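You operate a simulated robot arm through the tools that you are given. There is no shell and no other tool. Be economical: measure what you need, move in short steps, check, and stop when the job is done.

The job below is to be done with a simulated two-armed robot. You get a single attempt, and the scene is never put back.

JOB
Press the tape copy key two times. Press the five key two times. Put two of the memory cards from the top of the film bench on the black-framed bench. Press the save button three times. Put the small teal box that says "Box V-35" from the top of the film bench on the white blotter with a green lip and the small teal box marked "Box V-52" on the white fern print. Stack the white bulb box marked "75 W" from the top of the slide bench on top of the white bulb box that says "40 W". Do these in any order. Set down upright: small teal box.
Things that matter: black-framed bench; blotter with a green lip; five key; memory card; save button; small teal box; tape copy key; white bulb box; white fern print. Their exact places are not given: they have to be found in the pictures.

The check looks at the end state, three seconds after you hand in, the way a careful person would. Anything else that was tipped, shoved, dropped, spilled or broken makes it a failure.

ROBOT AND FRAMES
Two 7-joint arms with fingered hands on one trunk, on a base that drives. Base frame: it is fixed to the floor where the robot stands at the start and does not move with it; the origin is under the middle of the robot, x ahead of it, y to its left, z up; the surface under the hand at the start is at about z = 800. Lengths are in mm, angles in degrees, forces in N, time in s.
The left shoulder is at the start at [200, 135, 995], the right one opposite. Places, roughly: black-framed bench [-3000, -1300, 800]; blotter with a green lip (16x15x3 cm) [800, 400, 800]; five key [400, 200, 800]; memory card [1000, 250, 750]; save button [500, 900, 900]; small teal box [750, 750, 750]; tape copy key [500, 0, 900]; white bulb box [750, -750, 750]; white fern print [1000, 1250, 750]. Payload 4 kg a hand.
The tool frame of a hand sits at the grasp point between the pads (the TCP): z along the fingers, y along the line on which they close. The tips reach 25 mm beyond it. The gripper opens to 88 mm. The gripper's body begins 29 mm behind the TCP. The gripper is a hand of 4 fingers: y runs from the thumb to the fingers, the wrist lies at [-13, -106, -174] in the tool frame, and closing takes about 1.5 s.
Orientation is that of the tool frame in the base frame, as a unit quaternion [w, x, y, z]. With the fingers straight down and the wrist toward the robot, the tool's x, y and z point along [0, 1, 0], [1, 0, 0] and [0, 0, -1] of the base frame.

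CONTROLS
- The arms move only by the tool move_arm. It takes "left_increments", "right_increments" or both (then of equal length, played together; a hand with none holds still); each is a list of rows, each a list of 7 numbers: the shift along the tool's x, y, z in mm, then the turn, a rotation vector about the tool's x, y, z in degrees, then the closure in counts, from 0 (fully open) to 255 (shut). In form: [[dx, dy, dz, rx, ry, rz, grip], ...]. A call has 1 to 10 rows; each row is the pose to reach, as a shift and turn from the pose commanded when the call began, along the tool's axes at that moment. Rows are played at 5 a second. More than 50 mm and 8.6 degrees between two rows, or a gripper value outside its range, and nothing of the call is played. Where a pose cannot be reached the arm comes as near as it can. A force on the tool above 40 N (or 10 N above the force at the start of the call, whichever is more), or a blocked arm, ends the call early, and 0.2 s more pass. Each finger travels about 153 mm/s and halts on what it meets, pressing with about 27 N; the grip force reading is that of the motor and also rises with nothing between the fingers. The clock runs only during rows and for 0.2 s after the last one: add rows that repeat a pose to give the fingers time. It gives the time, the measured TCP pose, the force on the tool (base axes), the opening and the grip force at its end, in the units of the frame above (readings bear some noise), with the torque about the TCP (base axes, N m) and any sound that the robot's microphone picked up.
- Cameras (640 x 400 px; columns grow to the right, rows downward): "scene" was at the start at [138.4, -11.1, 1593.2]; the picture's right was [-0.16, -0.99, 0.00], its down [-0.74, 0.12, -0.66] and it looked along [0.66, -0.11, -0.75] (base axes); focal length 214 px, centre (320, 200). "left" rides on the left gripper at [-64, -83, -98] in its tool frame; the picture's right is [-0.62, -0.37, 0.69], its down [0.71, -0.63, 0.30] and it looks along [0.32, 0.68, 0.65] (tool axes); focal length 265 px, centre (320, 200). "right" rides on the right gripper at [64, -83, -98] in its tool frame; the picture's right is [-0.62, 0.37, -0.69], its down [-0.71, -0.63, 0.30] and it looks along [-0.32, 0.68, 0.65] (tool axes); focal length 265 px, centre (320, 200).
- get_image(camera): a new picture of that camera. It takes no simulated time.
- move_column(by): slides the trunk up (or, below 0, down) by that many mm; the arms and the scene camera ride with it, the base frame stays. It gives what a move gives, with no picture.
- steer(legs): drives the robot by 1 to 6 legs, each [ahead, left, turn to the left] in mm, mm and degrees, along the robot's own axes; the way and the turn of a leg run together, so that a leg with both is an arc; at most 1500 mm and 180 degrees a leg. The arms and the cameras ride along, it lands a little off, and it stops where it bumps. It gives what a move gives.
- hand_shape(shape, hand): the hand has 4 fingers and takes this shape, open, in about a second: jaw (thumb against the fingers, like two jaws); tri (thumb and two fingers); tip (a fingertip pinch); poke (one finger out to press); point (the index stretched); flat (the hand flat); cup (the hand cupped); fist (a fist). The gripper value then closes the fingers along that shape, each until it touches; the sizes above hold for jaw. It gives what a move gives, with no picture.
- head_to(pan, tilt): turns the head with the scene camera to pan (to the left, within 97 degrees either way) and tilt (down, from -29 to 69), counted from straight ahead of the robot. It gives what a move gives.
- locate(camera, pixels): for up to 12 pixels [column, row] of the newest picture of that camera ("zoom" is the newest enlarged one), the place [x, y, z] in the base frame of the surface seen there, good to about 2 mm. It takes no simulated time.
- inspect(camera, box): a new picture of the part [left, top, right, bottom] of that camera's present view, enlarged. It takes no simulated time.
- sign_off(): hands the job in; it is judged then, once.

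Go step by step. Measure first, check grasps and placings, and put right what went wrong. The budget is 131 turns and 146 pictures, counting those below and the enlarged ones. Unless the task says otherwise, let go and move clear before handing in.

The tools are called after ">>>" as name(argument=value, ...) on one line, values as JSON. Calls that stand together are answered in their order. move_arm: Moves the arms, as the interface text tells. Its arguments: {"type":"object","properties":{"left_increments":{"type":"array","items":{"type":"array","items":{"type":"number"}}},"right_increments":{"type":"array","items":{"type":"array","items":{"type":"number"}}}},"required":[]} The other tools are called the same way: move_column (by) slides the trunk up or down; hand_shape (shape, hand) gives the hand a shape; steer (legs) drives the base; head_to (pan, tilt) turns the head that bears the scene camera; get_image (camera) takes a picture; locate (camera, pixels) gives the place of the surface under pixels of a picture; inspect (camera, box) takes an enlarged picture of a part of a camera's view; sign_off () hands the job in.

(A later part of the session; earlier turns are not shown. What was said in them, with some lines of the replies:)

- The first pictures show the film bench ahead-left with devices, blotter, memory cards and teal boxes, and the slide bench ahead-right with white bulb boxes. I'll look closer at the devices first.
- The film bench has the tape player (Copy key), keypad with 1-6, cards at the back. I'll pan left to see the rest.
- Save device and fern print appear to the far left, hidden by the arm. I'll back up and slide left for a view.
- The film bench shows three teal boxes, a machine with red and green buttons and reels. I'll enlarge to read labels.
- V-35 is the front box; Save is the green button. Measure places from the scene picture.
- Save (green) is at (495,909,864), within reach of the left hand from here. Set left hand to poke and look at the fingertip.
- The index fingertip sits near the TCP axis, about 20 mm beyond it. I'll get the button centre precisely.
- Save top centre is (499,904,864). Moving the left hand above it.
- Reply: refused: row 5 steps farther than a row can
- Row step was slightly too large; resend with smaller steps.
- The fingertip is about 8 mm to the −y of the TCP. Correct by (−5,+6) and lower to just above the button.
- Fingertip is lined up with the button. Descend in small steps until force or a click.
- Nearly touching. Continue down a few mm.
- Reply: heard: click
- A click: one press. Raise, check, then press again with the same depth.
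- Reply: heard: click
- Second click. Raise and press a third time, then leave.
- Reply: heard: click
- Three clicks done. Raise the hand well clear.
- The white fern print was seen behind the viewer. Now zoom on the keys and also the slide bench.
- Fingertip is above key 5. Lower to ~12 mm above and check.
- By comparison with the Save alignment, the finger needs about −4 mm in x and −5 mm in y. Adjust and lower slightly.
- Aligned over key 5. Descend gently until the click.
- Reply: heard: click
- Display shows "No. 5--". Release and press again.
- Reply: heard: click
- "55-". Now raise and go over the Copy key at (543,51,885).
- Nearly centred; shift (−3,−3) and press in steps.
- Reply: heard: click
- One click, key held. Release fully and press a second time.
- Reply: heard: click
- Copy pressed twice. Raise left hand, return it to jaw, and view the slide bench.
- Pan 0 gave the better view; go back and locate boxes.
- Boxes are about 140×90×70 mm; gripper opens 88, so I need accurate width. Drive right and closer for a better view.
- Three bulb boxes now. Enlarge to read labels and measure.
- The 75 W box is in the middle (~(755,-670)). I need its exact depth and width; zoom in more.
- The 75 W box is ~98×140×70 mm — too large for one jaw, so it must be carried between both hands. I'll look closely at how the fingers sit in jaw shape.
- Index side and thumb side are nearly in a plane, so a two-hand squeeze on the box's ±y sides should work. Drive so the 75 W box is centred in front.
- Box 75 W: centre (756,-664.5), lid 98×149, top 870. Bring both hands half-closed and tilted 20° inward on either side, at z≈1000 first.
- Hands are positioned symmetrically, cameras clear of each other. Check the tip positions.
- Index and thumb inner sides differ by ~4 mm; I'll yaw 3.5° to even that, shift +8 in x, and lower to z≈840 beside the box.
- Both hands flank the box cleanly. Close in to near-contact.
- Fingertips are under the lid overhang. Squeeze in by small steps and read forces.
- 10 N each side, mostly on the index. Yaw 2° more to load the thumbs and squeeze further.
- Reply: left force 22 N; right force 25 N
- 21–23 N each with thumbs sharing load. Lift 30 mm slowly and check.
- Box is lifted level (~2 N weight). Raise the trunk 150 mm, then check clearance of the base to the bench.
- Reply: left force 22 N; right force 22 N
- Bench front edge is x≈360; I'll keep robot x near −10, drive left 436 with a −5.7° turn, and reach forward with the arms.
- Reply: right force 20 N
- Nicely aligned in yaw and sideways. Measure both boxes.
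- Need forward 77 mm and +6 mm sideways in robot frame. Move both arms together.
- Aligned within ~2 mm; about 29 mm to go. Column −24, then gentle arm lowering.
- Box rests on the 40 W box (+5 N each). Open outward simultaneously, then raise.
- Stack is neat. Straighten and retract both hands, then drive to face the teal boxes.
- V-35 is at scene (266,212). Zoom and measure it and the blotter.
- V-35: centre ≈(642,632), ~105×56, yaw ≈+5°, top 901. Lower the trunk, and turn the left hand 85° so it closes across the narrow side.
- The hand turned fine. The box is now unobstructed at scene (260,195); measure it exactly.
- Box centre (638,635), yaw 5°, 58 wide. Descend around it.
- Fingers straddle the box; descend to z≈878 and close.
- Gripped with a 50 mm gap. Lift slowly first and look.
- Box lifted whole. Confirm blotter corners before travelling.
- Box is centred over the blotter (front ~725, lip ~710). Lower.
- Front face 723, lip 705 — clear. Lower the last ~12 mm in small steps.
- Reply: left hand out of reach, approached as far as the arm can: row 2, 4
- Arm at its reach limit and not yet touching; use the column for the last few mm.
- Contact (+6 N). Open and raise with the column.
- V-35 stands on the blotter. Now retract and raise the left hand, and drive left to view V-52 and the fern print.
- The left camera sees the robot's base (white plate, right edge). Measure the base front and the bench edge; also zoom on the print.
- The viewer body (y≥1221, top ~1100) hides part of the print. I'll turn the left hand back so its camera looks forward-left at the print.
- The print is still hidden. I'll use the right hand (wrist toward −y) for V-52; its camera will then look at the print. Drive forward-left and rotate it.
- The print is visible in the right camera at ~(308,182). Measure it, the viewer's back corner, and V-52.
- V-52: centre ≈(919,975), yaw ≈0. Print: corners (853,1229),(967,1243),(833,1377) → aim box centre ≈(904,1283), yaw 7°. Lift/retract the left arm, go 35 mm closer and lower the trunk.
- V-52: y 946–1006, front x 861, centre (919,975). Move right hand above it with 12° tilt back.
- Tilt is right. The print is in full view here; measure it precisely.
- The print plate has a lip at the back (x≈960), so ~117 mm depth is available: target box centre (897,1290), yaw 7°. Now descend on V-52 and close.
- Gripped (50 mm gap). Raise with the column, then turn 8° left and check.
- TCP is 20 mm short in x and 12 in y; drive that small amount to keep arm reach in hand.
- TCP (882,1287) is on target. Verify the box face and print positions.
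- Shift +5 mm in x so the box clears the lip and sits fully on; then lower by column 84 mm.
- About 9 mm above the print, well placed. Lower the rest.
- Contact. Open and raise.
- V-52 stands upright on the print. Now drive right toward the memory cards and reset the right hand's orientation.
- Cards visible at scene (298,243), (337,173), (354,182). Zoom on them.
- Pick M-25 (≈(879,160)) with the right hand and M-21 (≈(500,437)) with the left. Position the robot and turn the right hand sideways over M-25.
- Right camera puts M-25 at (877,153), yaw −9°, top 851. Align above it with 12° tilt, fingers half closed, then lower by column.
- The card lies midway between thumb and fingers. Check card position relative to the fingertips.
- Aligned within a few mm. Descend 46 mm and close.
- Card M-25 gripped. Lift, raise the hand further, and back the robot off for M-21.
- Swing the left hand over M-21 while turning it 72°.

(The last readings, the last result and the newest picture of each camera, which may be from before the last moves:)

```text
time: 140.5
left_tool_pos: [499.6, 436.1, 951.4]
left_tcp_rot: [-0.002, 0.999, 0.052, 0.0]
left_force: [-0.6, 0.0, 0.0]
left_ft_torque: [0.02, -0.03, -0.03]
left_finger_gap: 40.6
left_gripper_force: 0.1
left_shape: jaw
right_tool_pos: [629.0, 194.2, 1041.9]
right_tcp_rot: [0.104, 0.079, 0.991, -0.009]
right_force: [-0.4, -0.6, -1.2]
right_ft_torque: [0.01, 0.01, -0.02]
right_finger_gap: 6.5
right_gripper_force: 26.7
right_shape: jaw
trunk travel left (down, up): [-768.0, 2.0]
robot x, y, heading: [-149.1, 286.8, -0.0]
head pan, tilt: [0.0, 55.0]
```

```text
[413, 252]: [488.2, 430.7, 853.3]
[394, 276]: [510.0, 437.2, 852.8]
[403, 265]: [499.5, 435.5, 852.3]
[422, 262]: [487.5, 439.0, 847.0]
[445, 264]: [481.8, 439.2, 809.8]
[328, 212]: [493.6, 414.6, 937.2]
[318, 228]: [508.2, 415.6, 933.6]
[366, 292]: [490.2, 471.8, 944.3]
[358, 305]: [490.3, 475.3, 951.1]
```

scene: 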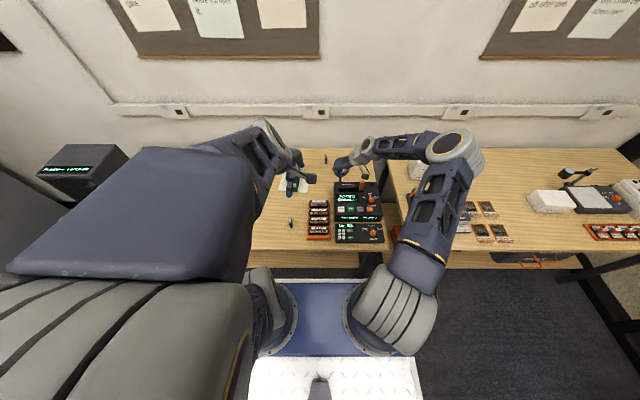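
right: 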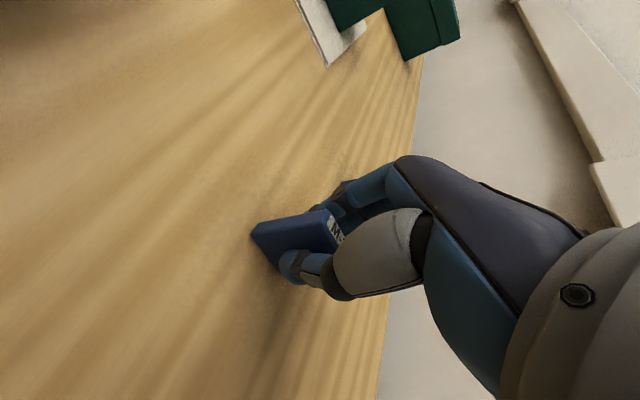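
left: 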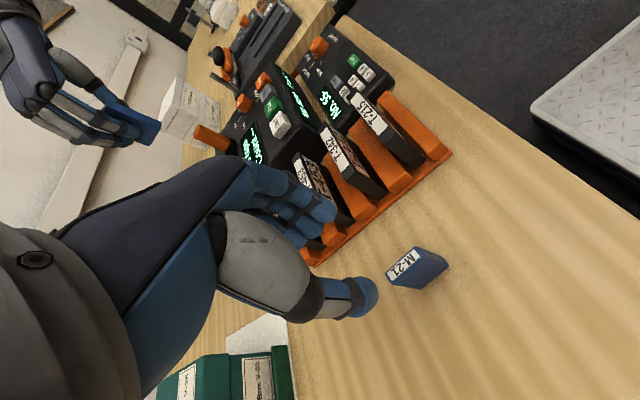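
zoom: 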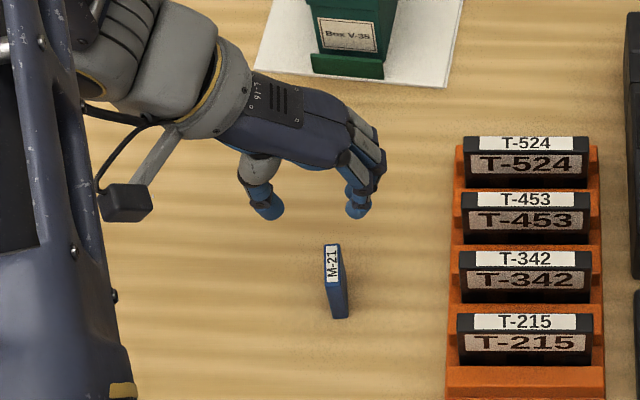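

Card M-21 is centred under the hand. Descend 108 mm and close.

>>> move_arm(left_increments=[[0, 1, 36, 0, 0, 0, 139], [0, 1, 72, 0, 0, 0, 139], [0, 1, 95, 0, 0, 0, 139], [0, 1, 108, 0, 0, 0, 139], [0, 1, 108, 0, 0, 0, 170], [0, 1, 108, 0, 0, 0, 200], [0, 1, 108, 0, 0, 0, 230], [0, 1, 108, 0, 0, 0, 255], [0, 1, 108, 0, 0, 0, 255], [0, 1, 108, 0, 0, 0, 255]])

>>> inspect(camera="scene", box=[240, 180, 336, 240])

```text
time: 142.7
left_tool_pos: [498.9, 436.1, 842.3]
left_tcp_rot: [-0.001, 0.999, 0.052, 0.001]
left_force: [-0.1, -1.3, -0.5]
left_ft_torque: [-0.01, -0.04, -0.01]
left_finger_gap: 6.3
left_gripper_force: 26.8
left_shape: jaw
right_tool_pos: [627.9, 195.1, 1042.9]
right_tcp_rot: [0.105, 0.079, 0.991, -0.009]
right_force: [-0.4, 0.0, 0.5]
right_ft_torque: [0.0, 0.03, -0.01]
right_finger_gap: 6.4
right_gripper_force: 26.9
right_shape: jaw
trunk travel left (down, up): [-768.0, 2.0]
robot x, y, heading: [-150.6, 287.5, -0.0]
head pan, tilt: [0.0, 55.0]
```

```text
6.67 times, centred on (288, 210) of scene
```

zoom: 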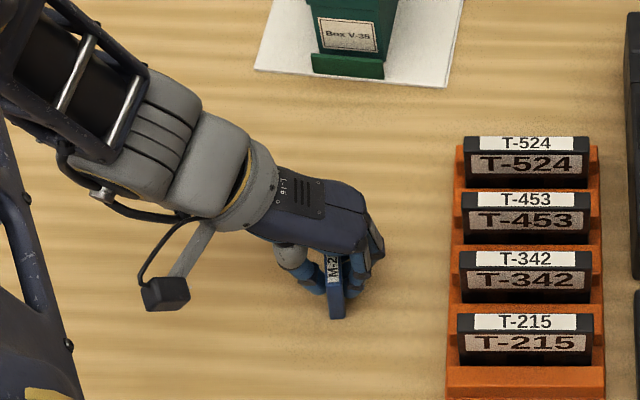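

M-21 gripped. Lift, back away, and turn around to look for the black-framed bench.

>>> move_arm(left_increments=[[0, 0, -40, 0, 0, 0, 255], [0, 0, -85, 0, 0, 0, 255], [0, 0, -130, 0, 0, 0, 255], [0, 0, -170, 0, 0, 0, 255], [0, 0, -210, 0, 0, 0, 255]])

>>> steer(legs=[[-700, 0, 0], [0, 0, -150]])

>>> head_to(pan=0, tilt=25)

>>> get_image(camera="scene")

```text
time: 143.9
left_tool_pos: [499.2, 437.3, 1051.9]
left_tcp_rot: [-0.002, 0.999, 0.054, -0.001]
left_force: [0.5, 0.0, -1.0]
left_ft_torque: [-0.03, 0.0, -0.02]
left_finger_gap: 6.6
left_gripper_force: 27.6
left_shape: jaw
right_tool_pos: [627.5, 195.8, 1042.2]
right_tcp_rot: [0.104, 0.079, 0.991, -0.009]
right_force: [0.3, 0.2, -0.4]
right_ft_torque: [0.02, -0.03, -0.02]
right_finger_gap: 6.4
right_gripper_force: 27.3
right_shape: jaw
trunk travel left (down, up): [-768.0, 2.0]
robot x, y, heading: [-147.7, 293.0, 0.0]
head pan, tilt: [0.0, 55.0]
```

```text
time: 153.8
left_tool_pos: [-1313.5, -190.1, 1051.9]
left_tcp_rot: [0.0, -0.335, 0.942, -0.001]
left_force: [-0.2, 0.4, -0.7]
left_ft_torque: [-0.01, -0.01, 0.02]
left_finger_gap: 6.6
left_gripper_force: 27.3
left_shape: jaw
right_tool_pos: [-1554.4, -57.2, 1041.8]
right_tcp_rot: [0.02, 0.973, 0.205, -0.102]
right_force: [0.1, -0.2, 0.0]
right_ft_torque: [0.0, 0.02, 0.0]
right_finger_gap: 6.5
right_gripper_force: 27.4
right_shape: jaw
trunk travel left (down, up): [-768.0, 2.0]
robot x, y, heading: [-848.7, 287.6, -147.0]
head pan, tilt: [0.0, 55.0]
```

```text
time: 154.8
left_tool_pos: [-1313.4, -190.1, 1050.6]
left_tcp_rot: [0.001, -0.334, 0.943, -0.001]
left_force: [0.6, -0.5, -1.0]
left_ft_torque: [-0.01, -0.06, 0.0]
left_finger_gap: 6.2
left_gripper_force: 26.5
left_shape: jaw
right_tool_pos: [-1554.7, -57.6, 1043.5]
right_tcp_rot: [0.02, 0.973, 0.205, -0.103]
right_force: [-0.6, 0.1, 0.8]
right_ft_torque: [-0.02, 0.01, 0.0]
right_finger_gap: 6.5
right_gripper_force: 26.8
right_shape: jaw
trunk travel left (down, up): [-768.0, 2.0]
robot x, y, heading: [-848.4, 289.0, -147.2]
head pan, tilt: [0.0, 25.0]
```

```text
25 pictures are left
```

scene: 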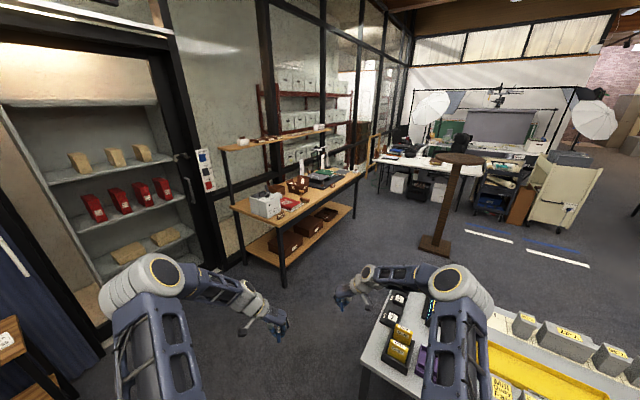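

A wood-top bench with a black frame stands ahead (280,200); a light-coloured bench is near my right. Locate it.

>>> locate(camera="scene", pixels=[[290, 222], [236, 208], [355, 172], [320, 195], [265, 205], [308, 205], [380, 340], [365, 360], [440, 160], [460, 158]])

>>> inspect(camera="scene", box=[210, 120, 380, 240])

>>> inspect(camera="scene", box=[350, 240, 640, 400])

```text
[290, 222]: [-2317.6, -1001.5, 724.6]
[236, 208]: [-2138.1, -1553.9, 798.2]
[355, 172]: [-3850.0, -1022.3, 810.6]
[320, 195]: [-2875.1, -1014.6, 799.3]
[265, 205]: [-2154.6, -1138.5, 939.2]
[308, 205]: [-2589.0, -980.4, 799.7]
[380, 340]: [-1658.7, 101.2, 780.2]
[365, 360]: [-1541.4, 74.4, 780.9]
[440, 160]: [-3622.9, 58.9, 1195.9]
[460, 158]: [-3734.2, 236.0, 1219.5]
```

```text
3.33 times, centred on (295, 180) of scene
```

zoom: 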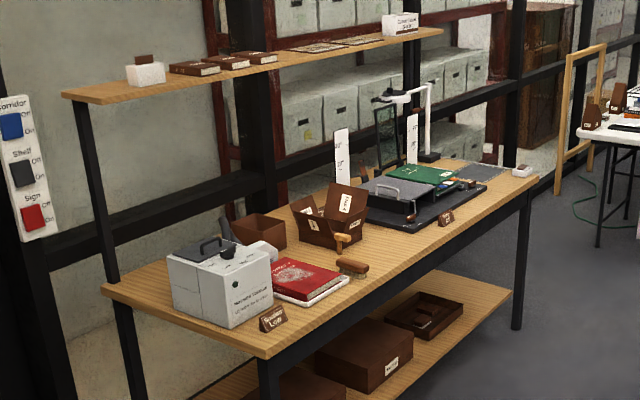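

```text
2.21 times, centred on (495, 320) of scene
```

zoom: 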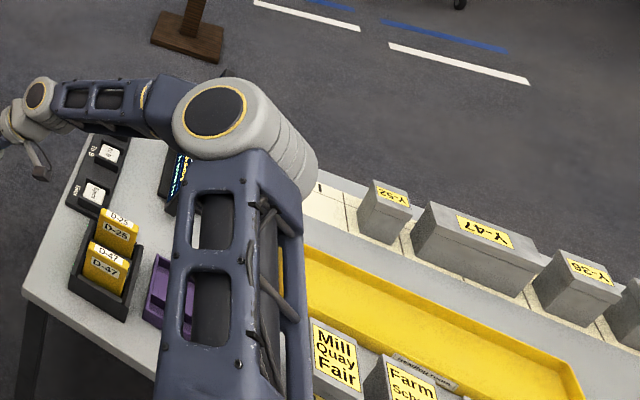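

The black-framed bench spans x −2100…−3900, y −1000…−1560. Drive around the light bench: first shift to y≈−400, then turn to face −x.

>>> steer(legs=[[374, 580, 0], [0, 0, -33]])

>>> get_image(camera="scene")

```text
time: 160.2
left_tool_pos: [-1485.6, -567.6, 1051.7]
left_tcp_rot: [-0.001, -0.056, 0.998, 0.0]
left_force: [-0.1, 0.0, -0.6]
left_ft_torque: [-0.01, -0.05, -0.01]
left_finger_gap: 6.5
left_gripper_force: 27.9
left_shape: jaw
right_tool_pos: [-1617.1, -326.5, 1042.4]
right_tcp_rot: [-0.009, 0.992, -0.076, -0.104]
right_force: [0.3, -0.7, 0.0]
right_ft_torque: [-0.01, -0.03, 0.01]
right_finger_gap: 6.2
right_gripper_force: 26.7
right_shape: jaw
trunk travel left (down, up): [-768.0, 2.0]
robot x, y, heading: [-840.1, -414.4, -179.3]
head pan, tilt: [0.0, 25.0]
```

```text
22 pictures are left
```

scene: 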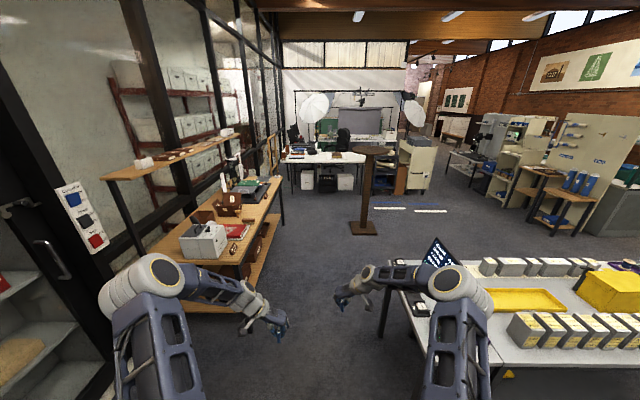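

Path is clear. Drive ahead 1850 and shift slightly right, then turn left to face the bench.

>>> steer(legs=[[1300, 0, -0.7], [570, 100, 0]])

>>> get_image(camera="scene")

>>> head_to(pan=80, tilt=40)

>>> get_image(camera="scene")

```text
time: 169.7
left_tool_pos: [-3371.6, -633.0, 1050.4]
left_tcp_rot: [0.0, -0.044, 0.999, -0.002]
left_force: [-0.3, -0.3, 0.0]
left_ft_torque: [0.03, 0.0, 0.03]
left_finger_gap: 6.5
left_gripper_force: 27.7
left_shape: jaw
right_tool_pos: [-3497.0, -388.7, 1043.1]
right_tcp_rot: [-0.01, 0.991, -0.086, -0.105]
right_force: [0.8, 0.8, -0.5]
right_ft_torque: [0.01, 0.0, -0.02]
right_finger_gap: 6.3
right_gripper_force: 27.3
right_shape: jaw
trunk travel left (down, up): [-768.0, 2.0]
robot x, y, heading: [-2723.8, -490.9, 179.0]
head pan, tilt: [0.0, 25.0]
```

```text
21 pictures are left
```

scene: 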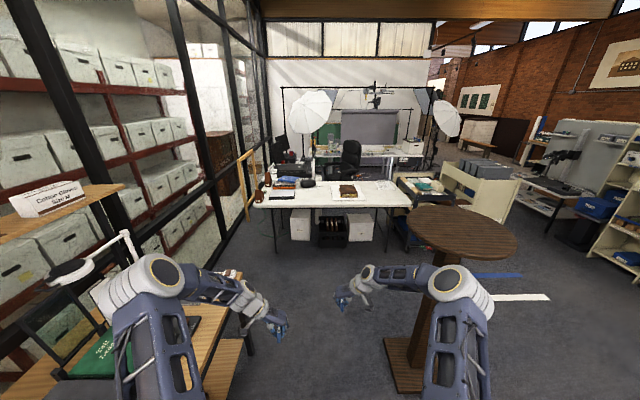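

```text
time: 171.2
left_tool_pos: [-3372.0, -631.7, 1051.7]
left_tcp_rot: [-0.001, -0.044, 0.999, -0.002]
left_force: [0.1, 0.7, -0.1]
left_ft_torque: [0.02, 0.01, 0.01]
left_finger_gap: 6.2
left_gripper_force: 26.7
left_shape: jaw
right_tool_pos: [-3496.5, -388.3, 1042.6]
right_tcp_rot: [-0.011, 0.991, -0.086, -0.104]
right_force: [-0.4, 0.4, -0.4]
right_ft_torque: [-0.03, -0.02, 0.05]
right_finger_gap: 6.4
right_gripper_force: 27.1
right_shape: jaw
trunk travel left (down, up): [-768.0, 2.0]
robot x, y, heading: [-2724.6, -494.6, 179.3]
head pan, tilt: [80.0, 40.0]
```

```text
20 pictures are left
```

scene: 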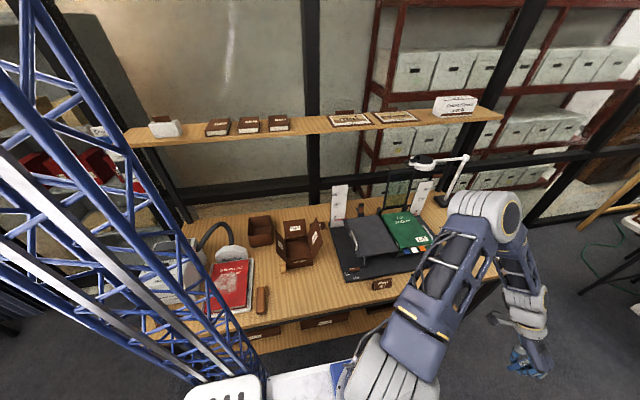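

The bench centre-front has free wood around px (310,295). Locate it, then back off in +y and turn to face it.

>>> locate(camera="scene", pixels=[[310, 295], [290, 285], [330, 290], [268, 290], [345, 285], [310, 320], [310, 275], [262, 300], [380, 285]])

>>> steer(legs=[[0, -230, 0], [0, 0, 91]])

>>> head_to(pan=0, tilt=45)

>>> get_image(camera="scene")

```text
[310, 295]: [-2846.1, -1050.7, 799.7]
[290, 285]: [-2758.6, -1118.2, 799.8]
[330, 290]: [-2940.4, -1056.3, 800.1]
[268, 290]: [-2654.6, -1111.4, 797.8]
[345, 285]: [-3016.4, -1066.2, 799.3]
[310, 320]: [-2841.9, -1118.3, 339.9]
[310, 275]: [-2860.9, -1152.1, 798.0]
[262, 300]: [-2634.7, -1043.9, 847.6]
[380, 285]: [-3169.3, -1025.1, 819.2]
```

```text
time: 176.8
left_tool_pos: [-2553.8, -908.1, 1051.1]
left_tcp_rot: [-0.001, 0.752, -0.66, 0.001]
left_force: [0.0, 0.1, -0.2]
left_ft_torque: [-0.04, 0.01, 0.0]
left_finger_gap: 6.6
left_gripper_force: 27.1
left_shape: jaw
right_tool_pos: [-2792.6, -1043.8, 1042.8]
right_tcp_rot: [0.068, 0.748, 0.655, -0.079]
right_force: [-0.1, -0.4, -0.4]
right_ft_torque: [-0.01, 0.01, -0.02]
right_finger_gap: 6.6
right_gripper_force: 27.0
right_shape: jaw
trunk travel left (down, up): [-768.0, 2.0]
robot x, y, heading: [-2719.0, -263.2, -88.3]
head pan, tilt: [80.0, 40.0]
```

```text
time: 178.4
left_tool_pos: [-2553.9, -909.1, 1052.1]
left_tcp_rot: [-0.002, 0.752, -0.659, 0.002]
left_force: [0.6, 0.6, 0.2]
left_ft_torque: [0.04, 0.0, 0.03]
left_finger_gap: 6.6
left_gripper_force: 26.8
left_shape: jaw
right_tool_pos: [-2792.2, -1044.9, 1041.8]
right_tcp_rot: [0.069, 0.748, 0.655, -0.079]
right_force: [-0.3, -0.3, -0.8]
right_ft_torque: [0.01, 0.01, -0.01]
right_finger_gap: 6.3
right_gripper_force: 27.2
right_shape: jaw
trunk travel left (down, up): [-768.0, 2.0]
robot x, y, heading: [-2716.7, -265.1, -88.9]
head pan, tilt: [0.0, 45.0]
```

```text
19 pictures are left
```

scene: 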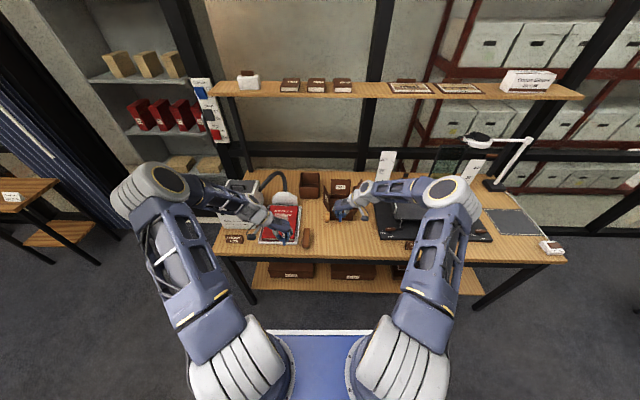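

The right card is already above a free strip. Zoom to verify the strip, including stamps.

>>> inspect(camera="scene", box=[260, 180, 420, 270])

>>> locate(camera="zoom", pixels=[[190, 240], [205, 215], [270, 235], [330, 245], [400, 245], [450, 240], [250, 195], [300, 190], [320, 265], [380, 200], [460, 205], [545, 235]])

```text
4.00 times, centred on (340, 225) of scene
```

zoom: 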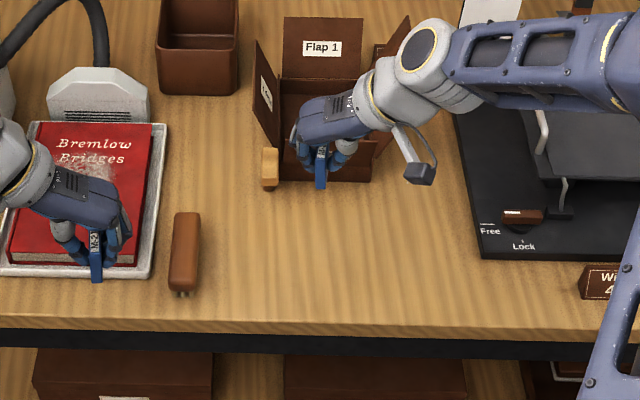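

```text
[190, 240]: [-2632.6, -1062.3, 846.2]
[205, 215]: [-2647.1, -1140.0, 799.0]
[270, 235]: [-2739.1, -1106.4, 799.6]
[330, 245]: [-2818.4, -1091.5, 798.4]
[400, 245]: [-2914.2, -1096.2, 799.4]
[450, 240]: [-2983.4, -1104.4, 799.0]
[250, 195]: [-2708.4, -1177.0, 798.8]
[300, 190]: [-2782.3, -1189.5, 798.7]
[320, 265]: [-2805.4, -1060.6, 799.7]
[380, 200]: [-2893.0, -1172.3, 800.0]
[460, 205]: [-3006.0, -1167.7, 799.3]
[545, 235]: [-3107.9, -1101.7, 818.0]
```

Strip x −2690…−3020, y −1010…−1180 is free. Shift so the right card comes to ≈(−2852,−1080), then lower the trunk.

>>> steer(legs=[[35, -60, 0]])

>>> move_column(by=-150)

>>> get_image(camera="scene")

>>> get_image(camera="right")

```text
time: 179.4
left_tool_pos: [-2612.4, -944.7, 1050.9]
left_tcp_rot: [-0.001, 0.751, -0.66, 0.0]
left_force: [-0.3, -0.1, 1.0]
left_ft_torque: [0.0, -0.01, 0.01]
left_finger_gap: 6.2
left_gripper_force: 26.6
left_shape: jaw
right_tool_pos: [-2851.5, -1080.7, 1043.7]
right_tcp_rot: [0.068, 0.748, 0.655, -0.079]
right_force: [-0.4, 0.2, 0.0]
right_ft_torque: [-0.01, 0.0, -0.05]
right_finger_gap: 6.3
right_gripper_force: 26.5
right_shape: jaw
trunk travel left (down, up): [-768.0, 2.0]
robot x, y, heading: [-2777.1, -300.7, -88.6]
head pan, tilt: [0.0, 45.0]
```

```text
time: 181.1
left_tool_pos: [-2612.8, -943.8, 902.4]
left_tcp_rot: [-0.001, 0.752, -0.659, 0.0]
left_force: [-0.3, 0.0, -1.5]
left_ft_torque: [-0.02, 0.02, -0.02]
left_finger_gap: 6.5
left_gripper_force: 27.5
left_shape: jaw
right_tool_pos: [-2852.5, -1081.0, 892.3]
right_tcp_rot: [0.068, 0.748, 0.655, -0.079]
right_force: [0.4, -0.7, 0.2]
right_ft_torque: [-0.03, 0.0, -0.03]
right_finger_gap: 6.5
right_gripper_force: 27.3
right_shape: jaw
trunk travel left (down, up): [-618.0, 152.0]
robot x, y, heading: [-2776.7, -302.3, -88.9]
head pan, tilt: [0.0, 45.0]
```

```text
17 pictures are left
```

scene: 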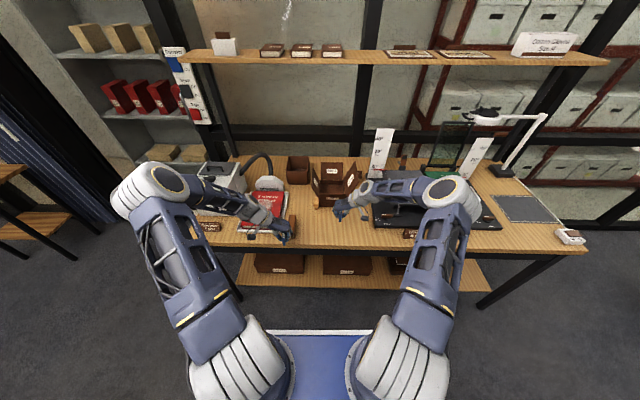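

```text
16 pictures are left
```

right: 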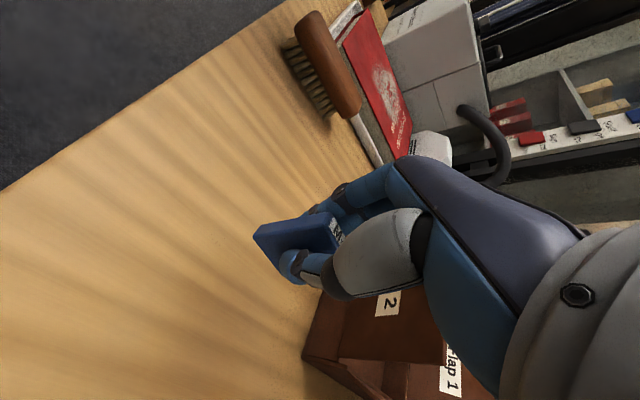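

Check clearance between the hand and the open box's flap.

>>> locate(camera="right", pixels=[[335, 330], [350, 370], [388, 305], [310, 355], [325, 300], [265, 240], [300, 100], [365, 100]])

```text
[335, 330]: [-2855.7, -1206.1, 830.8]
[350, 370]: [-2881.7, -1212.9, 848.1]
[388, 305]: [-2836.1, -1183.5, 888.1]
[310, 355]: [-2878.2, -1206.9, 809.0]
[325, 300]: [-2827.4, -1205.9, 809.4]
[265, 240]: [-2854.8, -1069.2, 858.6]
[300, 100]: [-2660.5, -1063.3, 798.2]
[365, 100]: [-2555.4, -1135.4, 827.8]
```

Flap is ≥100 mm away. Lower further.

>>> move_column(by=-45)

>>> move_column(by=-4)

```text
time: 182.0
left_tool_pos: [-2611.7, -944.7, 856.2]
left_tcp_rot: [-0.001, 0.752, -0.659, 0.001]
left_force: [0.1, -0.2, -0.5]
left_ft_torque: [0.01, 0.0, -0.01]
left_finger_gap: 6.5
left_gripper_force: 27.2
left_shape: jaw
right_tool_pos: [-2852.3, -1081.4, 847.9]
right_tcp_rot: [0.068, 0.748, 0.655, -0.079]
right_force: [-0.1, -0.4, 0.1]
right_ft_torque: [-0.02, 0.02, -0.04]
right_finger_gap: 6.6
right_gripper_force: 26.8
right_shape: jaw
trunk travel left (down, up): [-573.0, 197.0]
robot x, y, heading: [-2779.5, -301.3, -89.0]
head pan, tilt: [0.0, 45.0]
```

```text
time: 182.5
left_tool_pos: [-2612.1, -944.2, 852.3]
left_tcp_rot: [-0.002, 0.752, -0.659, 0.001]
left_force: [0.1, -0.2, -0.2]
left_ft_torque: [0.02, -0.04, 0.01]
left_finger_gap: 6.3
left_gripper_force: 27.2
left_shape: jaw
right_tool_pos: [-2851.1, -1080.4, 843.8]
right_tcp_rot: [0.068, 0.748, 0.655, -0.079]
right_force: [0.1, 0.2, -1.1]
right_ft_torque: [-0.01, -0.02, 0.02]
right_finger_gap: 6.7
right_gripper_force: 26.5
right_shape: jaw
trunk travel left (down, up): [-569.0, 201.0]
robot x, y, heading: [-2774.8, -301.5, -88.6]
head pan, tilt: [0.0, 45.0]
```

>>> move_column(by=-2)

```text
time: 183.1
left_tool_pos: [-2612.8, -944.9, 849.4]
left_tcp_rot: [-0.001, 0.752, -0.659, 0.001]
left_force: [0.1, 0.1, -0.5]
left_ft_torque: [0.05, -0.01, 0.02]
left_finger_gap: 6.3
left_gripper_force: 26.9
left_shape: jaw
right_tool_pos: [-2851.6, -1080.8, 843.9]
right_tcp_rot: [0.069, 0.748, 0.655, -0.08]
right_force: [-0.6, 0.8, 5.9]
right_ft_torque: [0.02, -0.01, -0.03]
right_finger_gap: 6.9
right_gripper_force: 28.1
right_shape: jaw
trunk travel left (down, up): [-567.0, 203.0]
robot x, y, heading: [-2776.5, -295.9, -88.8]
head pan, tilt: [0.0, 45.0]
```

Contact. Open gently and raise the right hand.

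>>> move_arm(right_increments=[[0, 0, 0, 0, 0, 0, 225], [0, 0, 0, 0, 0, 0, 190], [0, 0, 0, 0, 0, 0, 150], [0, 0, 0, 0, 0, 0, 110], [0, 0, 0, 0, 0, 0, 110], [-4, 0, -20, 0, 0, 0, 110], [-8, 0, -40, 0, 0, 0, 110], [-16, 0, -75, 0, 0, 0, 110], [-24, 0, -113, 0, 0, 0, 110], [-32, 0, -150, 0, 0, 0, 110]])

>>> get_image(camera="right")

```text
time: 185.3
left_tool_pos: [-2611.9, -944.2, 850.4]
left_tcp_rot: [0.0, 0.751, -0.66, 0.001]
left_force: [-0.2, 0.0, 0.0]
left_ft_torque: [-0.02, -0.01, 0.03]
left_finger_gap: 6.5
left_gripper_force: 27.5
left_shape: jaw
right_tool_pos: [-2849.8, -1079.1, 994.2]
right_tcp_rot: [0.068, 0.749, 0.654, -0.079]
right_force: [0.7, 0.3, -0.9]
right_ft_torque: [-0.03, -0.02, 0.01]
right_finger_gap: 49.6
right_gripper_force: 0.1
right_shape: jaw
trunk travel left (down, up): [-567.0, 203.0]
robot x, y, heading: [-2775.3, -300.8, -88.9]
head pan, tilt: [0.0, 45.0]
```

```text
15 pictures are left
```

right: 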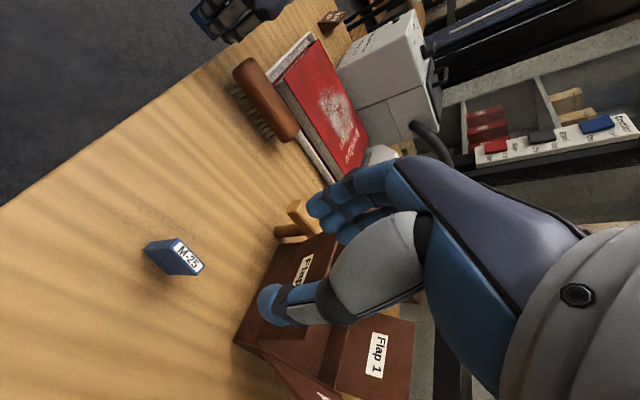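

M-25 stands on the bench. Retract the right hand while the left hand rises and moves to (−2735,−1075).

>>> move_arm(left_increments=[[0, 0, -40, 0, 0, 0, 255], [0, 0, -80, 0, 0, 0, 255], [0, 0, -110, 0, 0, 0, 255], [25, 30, -110, 0, 0, 0, 255], [50, 60, -110, 0, 0, 0, 255], [75, 90, -110, 0, 0, 0, 255], [98, 118, -110, 0, 0, 0, 255], [114, 139, -110, 0, 0, 0, 255], [114, 139, -110, 0, 0, 0, 255]], right_increments=[[30, -10, -10, 0, 0, 0, 60], [65, -20, -18, 0, 0, 0, 60], [100, -35, -25, 0, 0, 0, 60], [135, -50, -32, 0, 0, 0, 60], [170, -65, -40, 0, 0, 0, 60], [200, -80, -45, 0, 0, 0, 60], [200, -80, -45, 0, 0, 0, 60], [200, -80, -45, 0, 0, 0, 60], [200, -80, -45, 0, 0, 0, 60]])

>>> get_image(camera="left")

>>> inspect(camera="scene", box=[240, 150, 400, 250])

```text
time: 187.3
left_tool_pos: [-2735.5, -1074.3, 960.9]
left_tcp_rot: [-0.001, 0.752, -0.66, 0.002]
left_force: [-0.2, -0.6, -0.9]
left_ft_torque: [-0.03, 0.01, 0.02]
left_finger_gap: 6.6
left_gripper_force: 27.3
left_shape: jaw
right_tool_pos: [-2903.3, -866.7, 997.6]
right_tcp_rot: [0.068, 0.748, 0.655, -0.079]
right_force: [0.5, -0.2, 0.3]
right_ft_torque: [-0.03, 0.02, -0.01]
right_finger_gap: 67.1
right_gripper_force: 0.0
right_shape: jaw
trunk travel left (down, up): [-567.0, 203.0]
robot x, y, heading: [-2780.6, -299.4, -88.8]
head pan, tilt: [0.0, 45.0]
```

```text
14 pictures are left
```

left: 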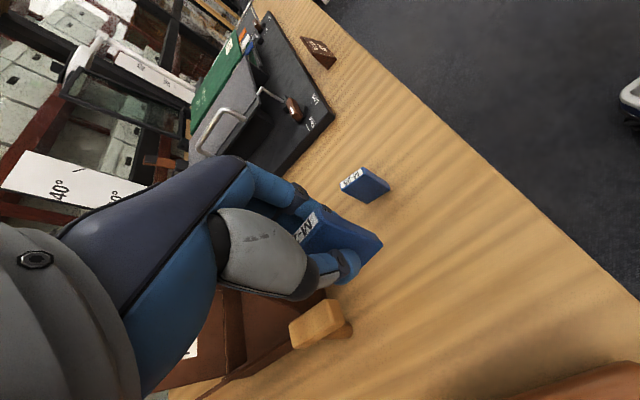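

```text
4.00 times, centred on (320, 200) of scene
```

zoom: 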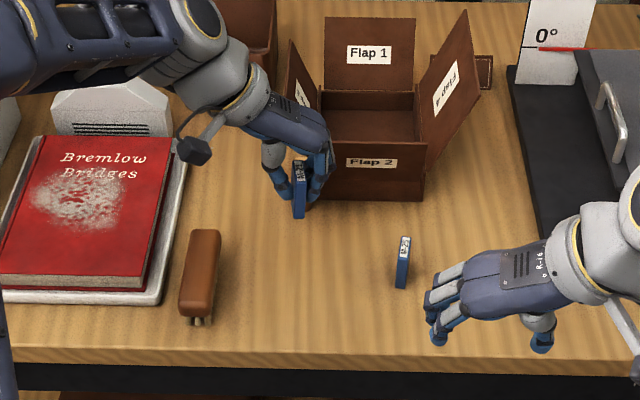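

>>> locate(camera="left", pixels=[[318, 320], [340, 310], [365, 185], [225, 300], [370, 245]])

>>> move_arm(left_increments=[[0, 0, 40, 0, 0, 0, 255], [0, 0, 80, 0, 0, 0, 255], [0, 0, 105, 0, 0, 0, 255], [0, 0, 112, 0, 0, 0, 255], [0, 0, 115, 0, 0, 0, 255]])

```text
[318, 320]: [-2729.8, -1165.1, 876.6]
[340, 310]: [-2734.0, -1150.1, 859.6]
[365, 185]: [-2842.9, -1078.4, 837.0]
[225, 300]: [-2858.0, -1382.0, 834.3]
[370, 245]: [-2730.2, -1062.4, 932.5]
```

```text
time: 188.5
left_tool_pos: [-2736.1, -1076.3, 844.2]
left_tcp_rot: [-0.001, 0.752, -0.659, 0.001]
left_force: [-0.2, 0.2, -0.5]
left_ft_torque: [0.01, 0.01, -0.01]
left_finger_gap: 6.5
left_gripper_force: 27.3
left_shape: jaw
right_tool_pos: [-2904.4, -866.6, 997.6]
right_tcp_rot: [0.068, 0.748, 0.656, -0.079]
right_force: [-0.8, 0.6, -0.2]
right_ft_torque: [-0.02, -0.01, 0.02]
right_finger_gap: 66.9
right_gripper_force: 0.0
right_shape: jaw
trunk travel left (down, up): [-567.0, 203.0]
robot x, y, heading: [-2776.9, -299.9, -88.5]
head pan, tilt: [0.0, 45.0]
```

No contact yet; yellow stamp is 75 mm away. Lower a bit more.

>>> move_arm(left_increments=[[0, 0, 1, 0, 0, 0, 255], [0, 0, 2, 0, 0, 0, 255], [0, 0, 3, 0, 0, 0, 255]])

```text
time: 189.3
left_tool_pos: [-2736.2, -1075.7, 843.3]
left_tcp_rot: [-0.001, 0.752, -0.659, 0.001]
left_force: [0.0, -0.7, -0.1]
left_ft_torque: [-0.01, 0.01, -0.02]
left_finger_gap: 6.6
left_gripper_force: 27.1
left_shape: jaw
right_tool_pos: [-2903.7, -866.1, 998.1]
right_tcp_rot: [0.069, 0.748, 0.655, -0.079]
right_force: [0.7, -0.1, 0.8]
right_ft_torque: [0.02, -0.02, 0.02]
right_finger_gap: 67.3
right_gripper_force: 0.1
right_shape: jaw
trunk travel left (down, up): [-567.0, 203.0]
robot x, y, heading: [-2775.7, -299.5, -88.6]
head pan, tilt: [0.0, 45.0]
```

>>> move_arm(left_increments=[[0, 0, 1, 0, 0, 0, 255], [0, 0, 2, 0, 0, 0, 255], [0, 0, 2, 0, 0, 0, 255]])

```text
time: 190.1
left_tool_pos: [-2735.8, -1075.3, 841.9]
left_tcp_rot: [0.0, 0.752, -0.659, 0.001]
left_force: [1.5, 0.6, 8.3]
left_ft_torque: [0.02, -0.02, 0.01]
left_finger_gap: 6.9
left_gripper_force: 26.6
left_shape: jaw
right_tool_pos: [-2903.1, -866.5, 998.0]
right_tcp_rot: [0.069, 0.748, 0.656, -0.079]
right_force: [-0.1, 0.1, 0.1]
right_ft_torque: [0.03, -0.01, 0.01]
right_finger_gap: 66.9
right_gripper_force: 0.0
right_shape: jaw
trunk travel left (down, up): [-567.0, 203.0]
robot x, y, heading: [-2776.9, -297.9, -88.5]
head pan, tilt: [0.0, 45.0]
```

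Contact (8 N). Open and raise the left hand.

>>> move_arm(left_increments=[[0, 0, 0, 0, 0, 0, 225], [0, 0, 0, 0, 0, 0, 190], [0, 0, 0, 0, 0, 0, 150], [0, 0, 0, 0, 0, 0, 110], [0, 0, 0, 0, 0, 0, 110], [0, 0, -20, 0, 0, 0, 110], [0, 0, -45, 0, 0, 0, 110], [0, 0, -85, 0, 0, 0, 110], [0, 0, -125, 0, 0, 0, 110], [0, 0, -160, 0, 0, 0, 110]])

>>> steer(legs=[[-250, 0, 0]])

>>> inspect(camera="scene", box=[230, 110, 410, 225])

```text
time: 192.3
left_tool_pos: [-2735.8, -1076.3, 1001.8]
left_tcp_rot: [0.0, 0.752, -0.659, 0.0]
left_force: [0.5, -0.4, -0.7]
left_ft_torque: [0.04, -0.02, -0.04]
left_finger_gap: 49.8
left_gripper_force: 0.2
left_shape: jaw
right_tool_pos: [-2904.5, -866.4, 997.0]
right_tcp_rot: [0.068, 0.748, 0.655, -0.08]
right_force: [0.3, -0.5, 0.0]
right_ft_torque: [0.0, 0.02, -0.04]
right_finger_gap: 67.2
right_gripper_force: 0.0
right_shape: jaw
trunk travel left (down, up): [-567.0, 203.0]
robot x, y, heading: [-2778.1, -297.6, -88.4]
head pan, tilt: [0.0, 45.0]
```

```text
time: 194.1
left_tool_pos: [-2742.0, -830.9, 1000.6]
left_tcp_rot: [-0.001, 0.751, -0.66, 0.001]
left_force: [-0.3, -1.4, -0.3]
left_ft_torque: [0.03, 0.0, 0.02]
left_finger_gap: 49.6
left_gripper_force: 0.0
left_shape: jaw
right_tool_pos: [-2910.5, -620.2, 996.6]
right_tcp_rot: [0.069, 0.749, 0.655, -0.079]
right_force: [-0.3, -0.4, -0.5]
right_ft_torque: [0.0, 0.04, -0.02]
right_finger_gap: 66.7
right_gripper_force: 0.1
right_shape: jaw
trunk travel left (down, up): [-567.0, 203.0]
robot x, y, heading: [-2781.5, -56.1, -88.7]
head pan, tilt: [0.0, 45.0]
```

```text
3.48 times, centred on (320, 168) of scene
```

zoom: 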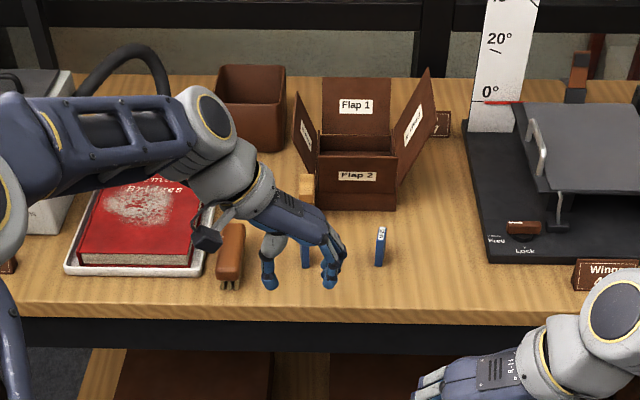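

Both cards (M-21 and M-25) stand on the black-framed bench, and the hands are clear. The presses were heard and the boxes seen in place, so I'm handing in.

>>> sign_off()

```text
The job is handed in.
```

I did every part of the job and handed it in; both hands were empty and clear:

- **Keys:** I pressed tape copy twice, five twice (the display reads "55-") and save three times. I counted the copy and save presses by their clicks, because their displays didn't change.
- **Teal boxes:** V-35 is upright on the blotter with the green lip, and V-52 is upright on the fern print.
- **Bulb boxes:** The 75 W box is stacked on the 40 W box.
- **Memory cards:** M-21 and M-25 are standing on the black-framed bench.
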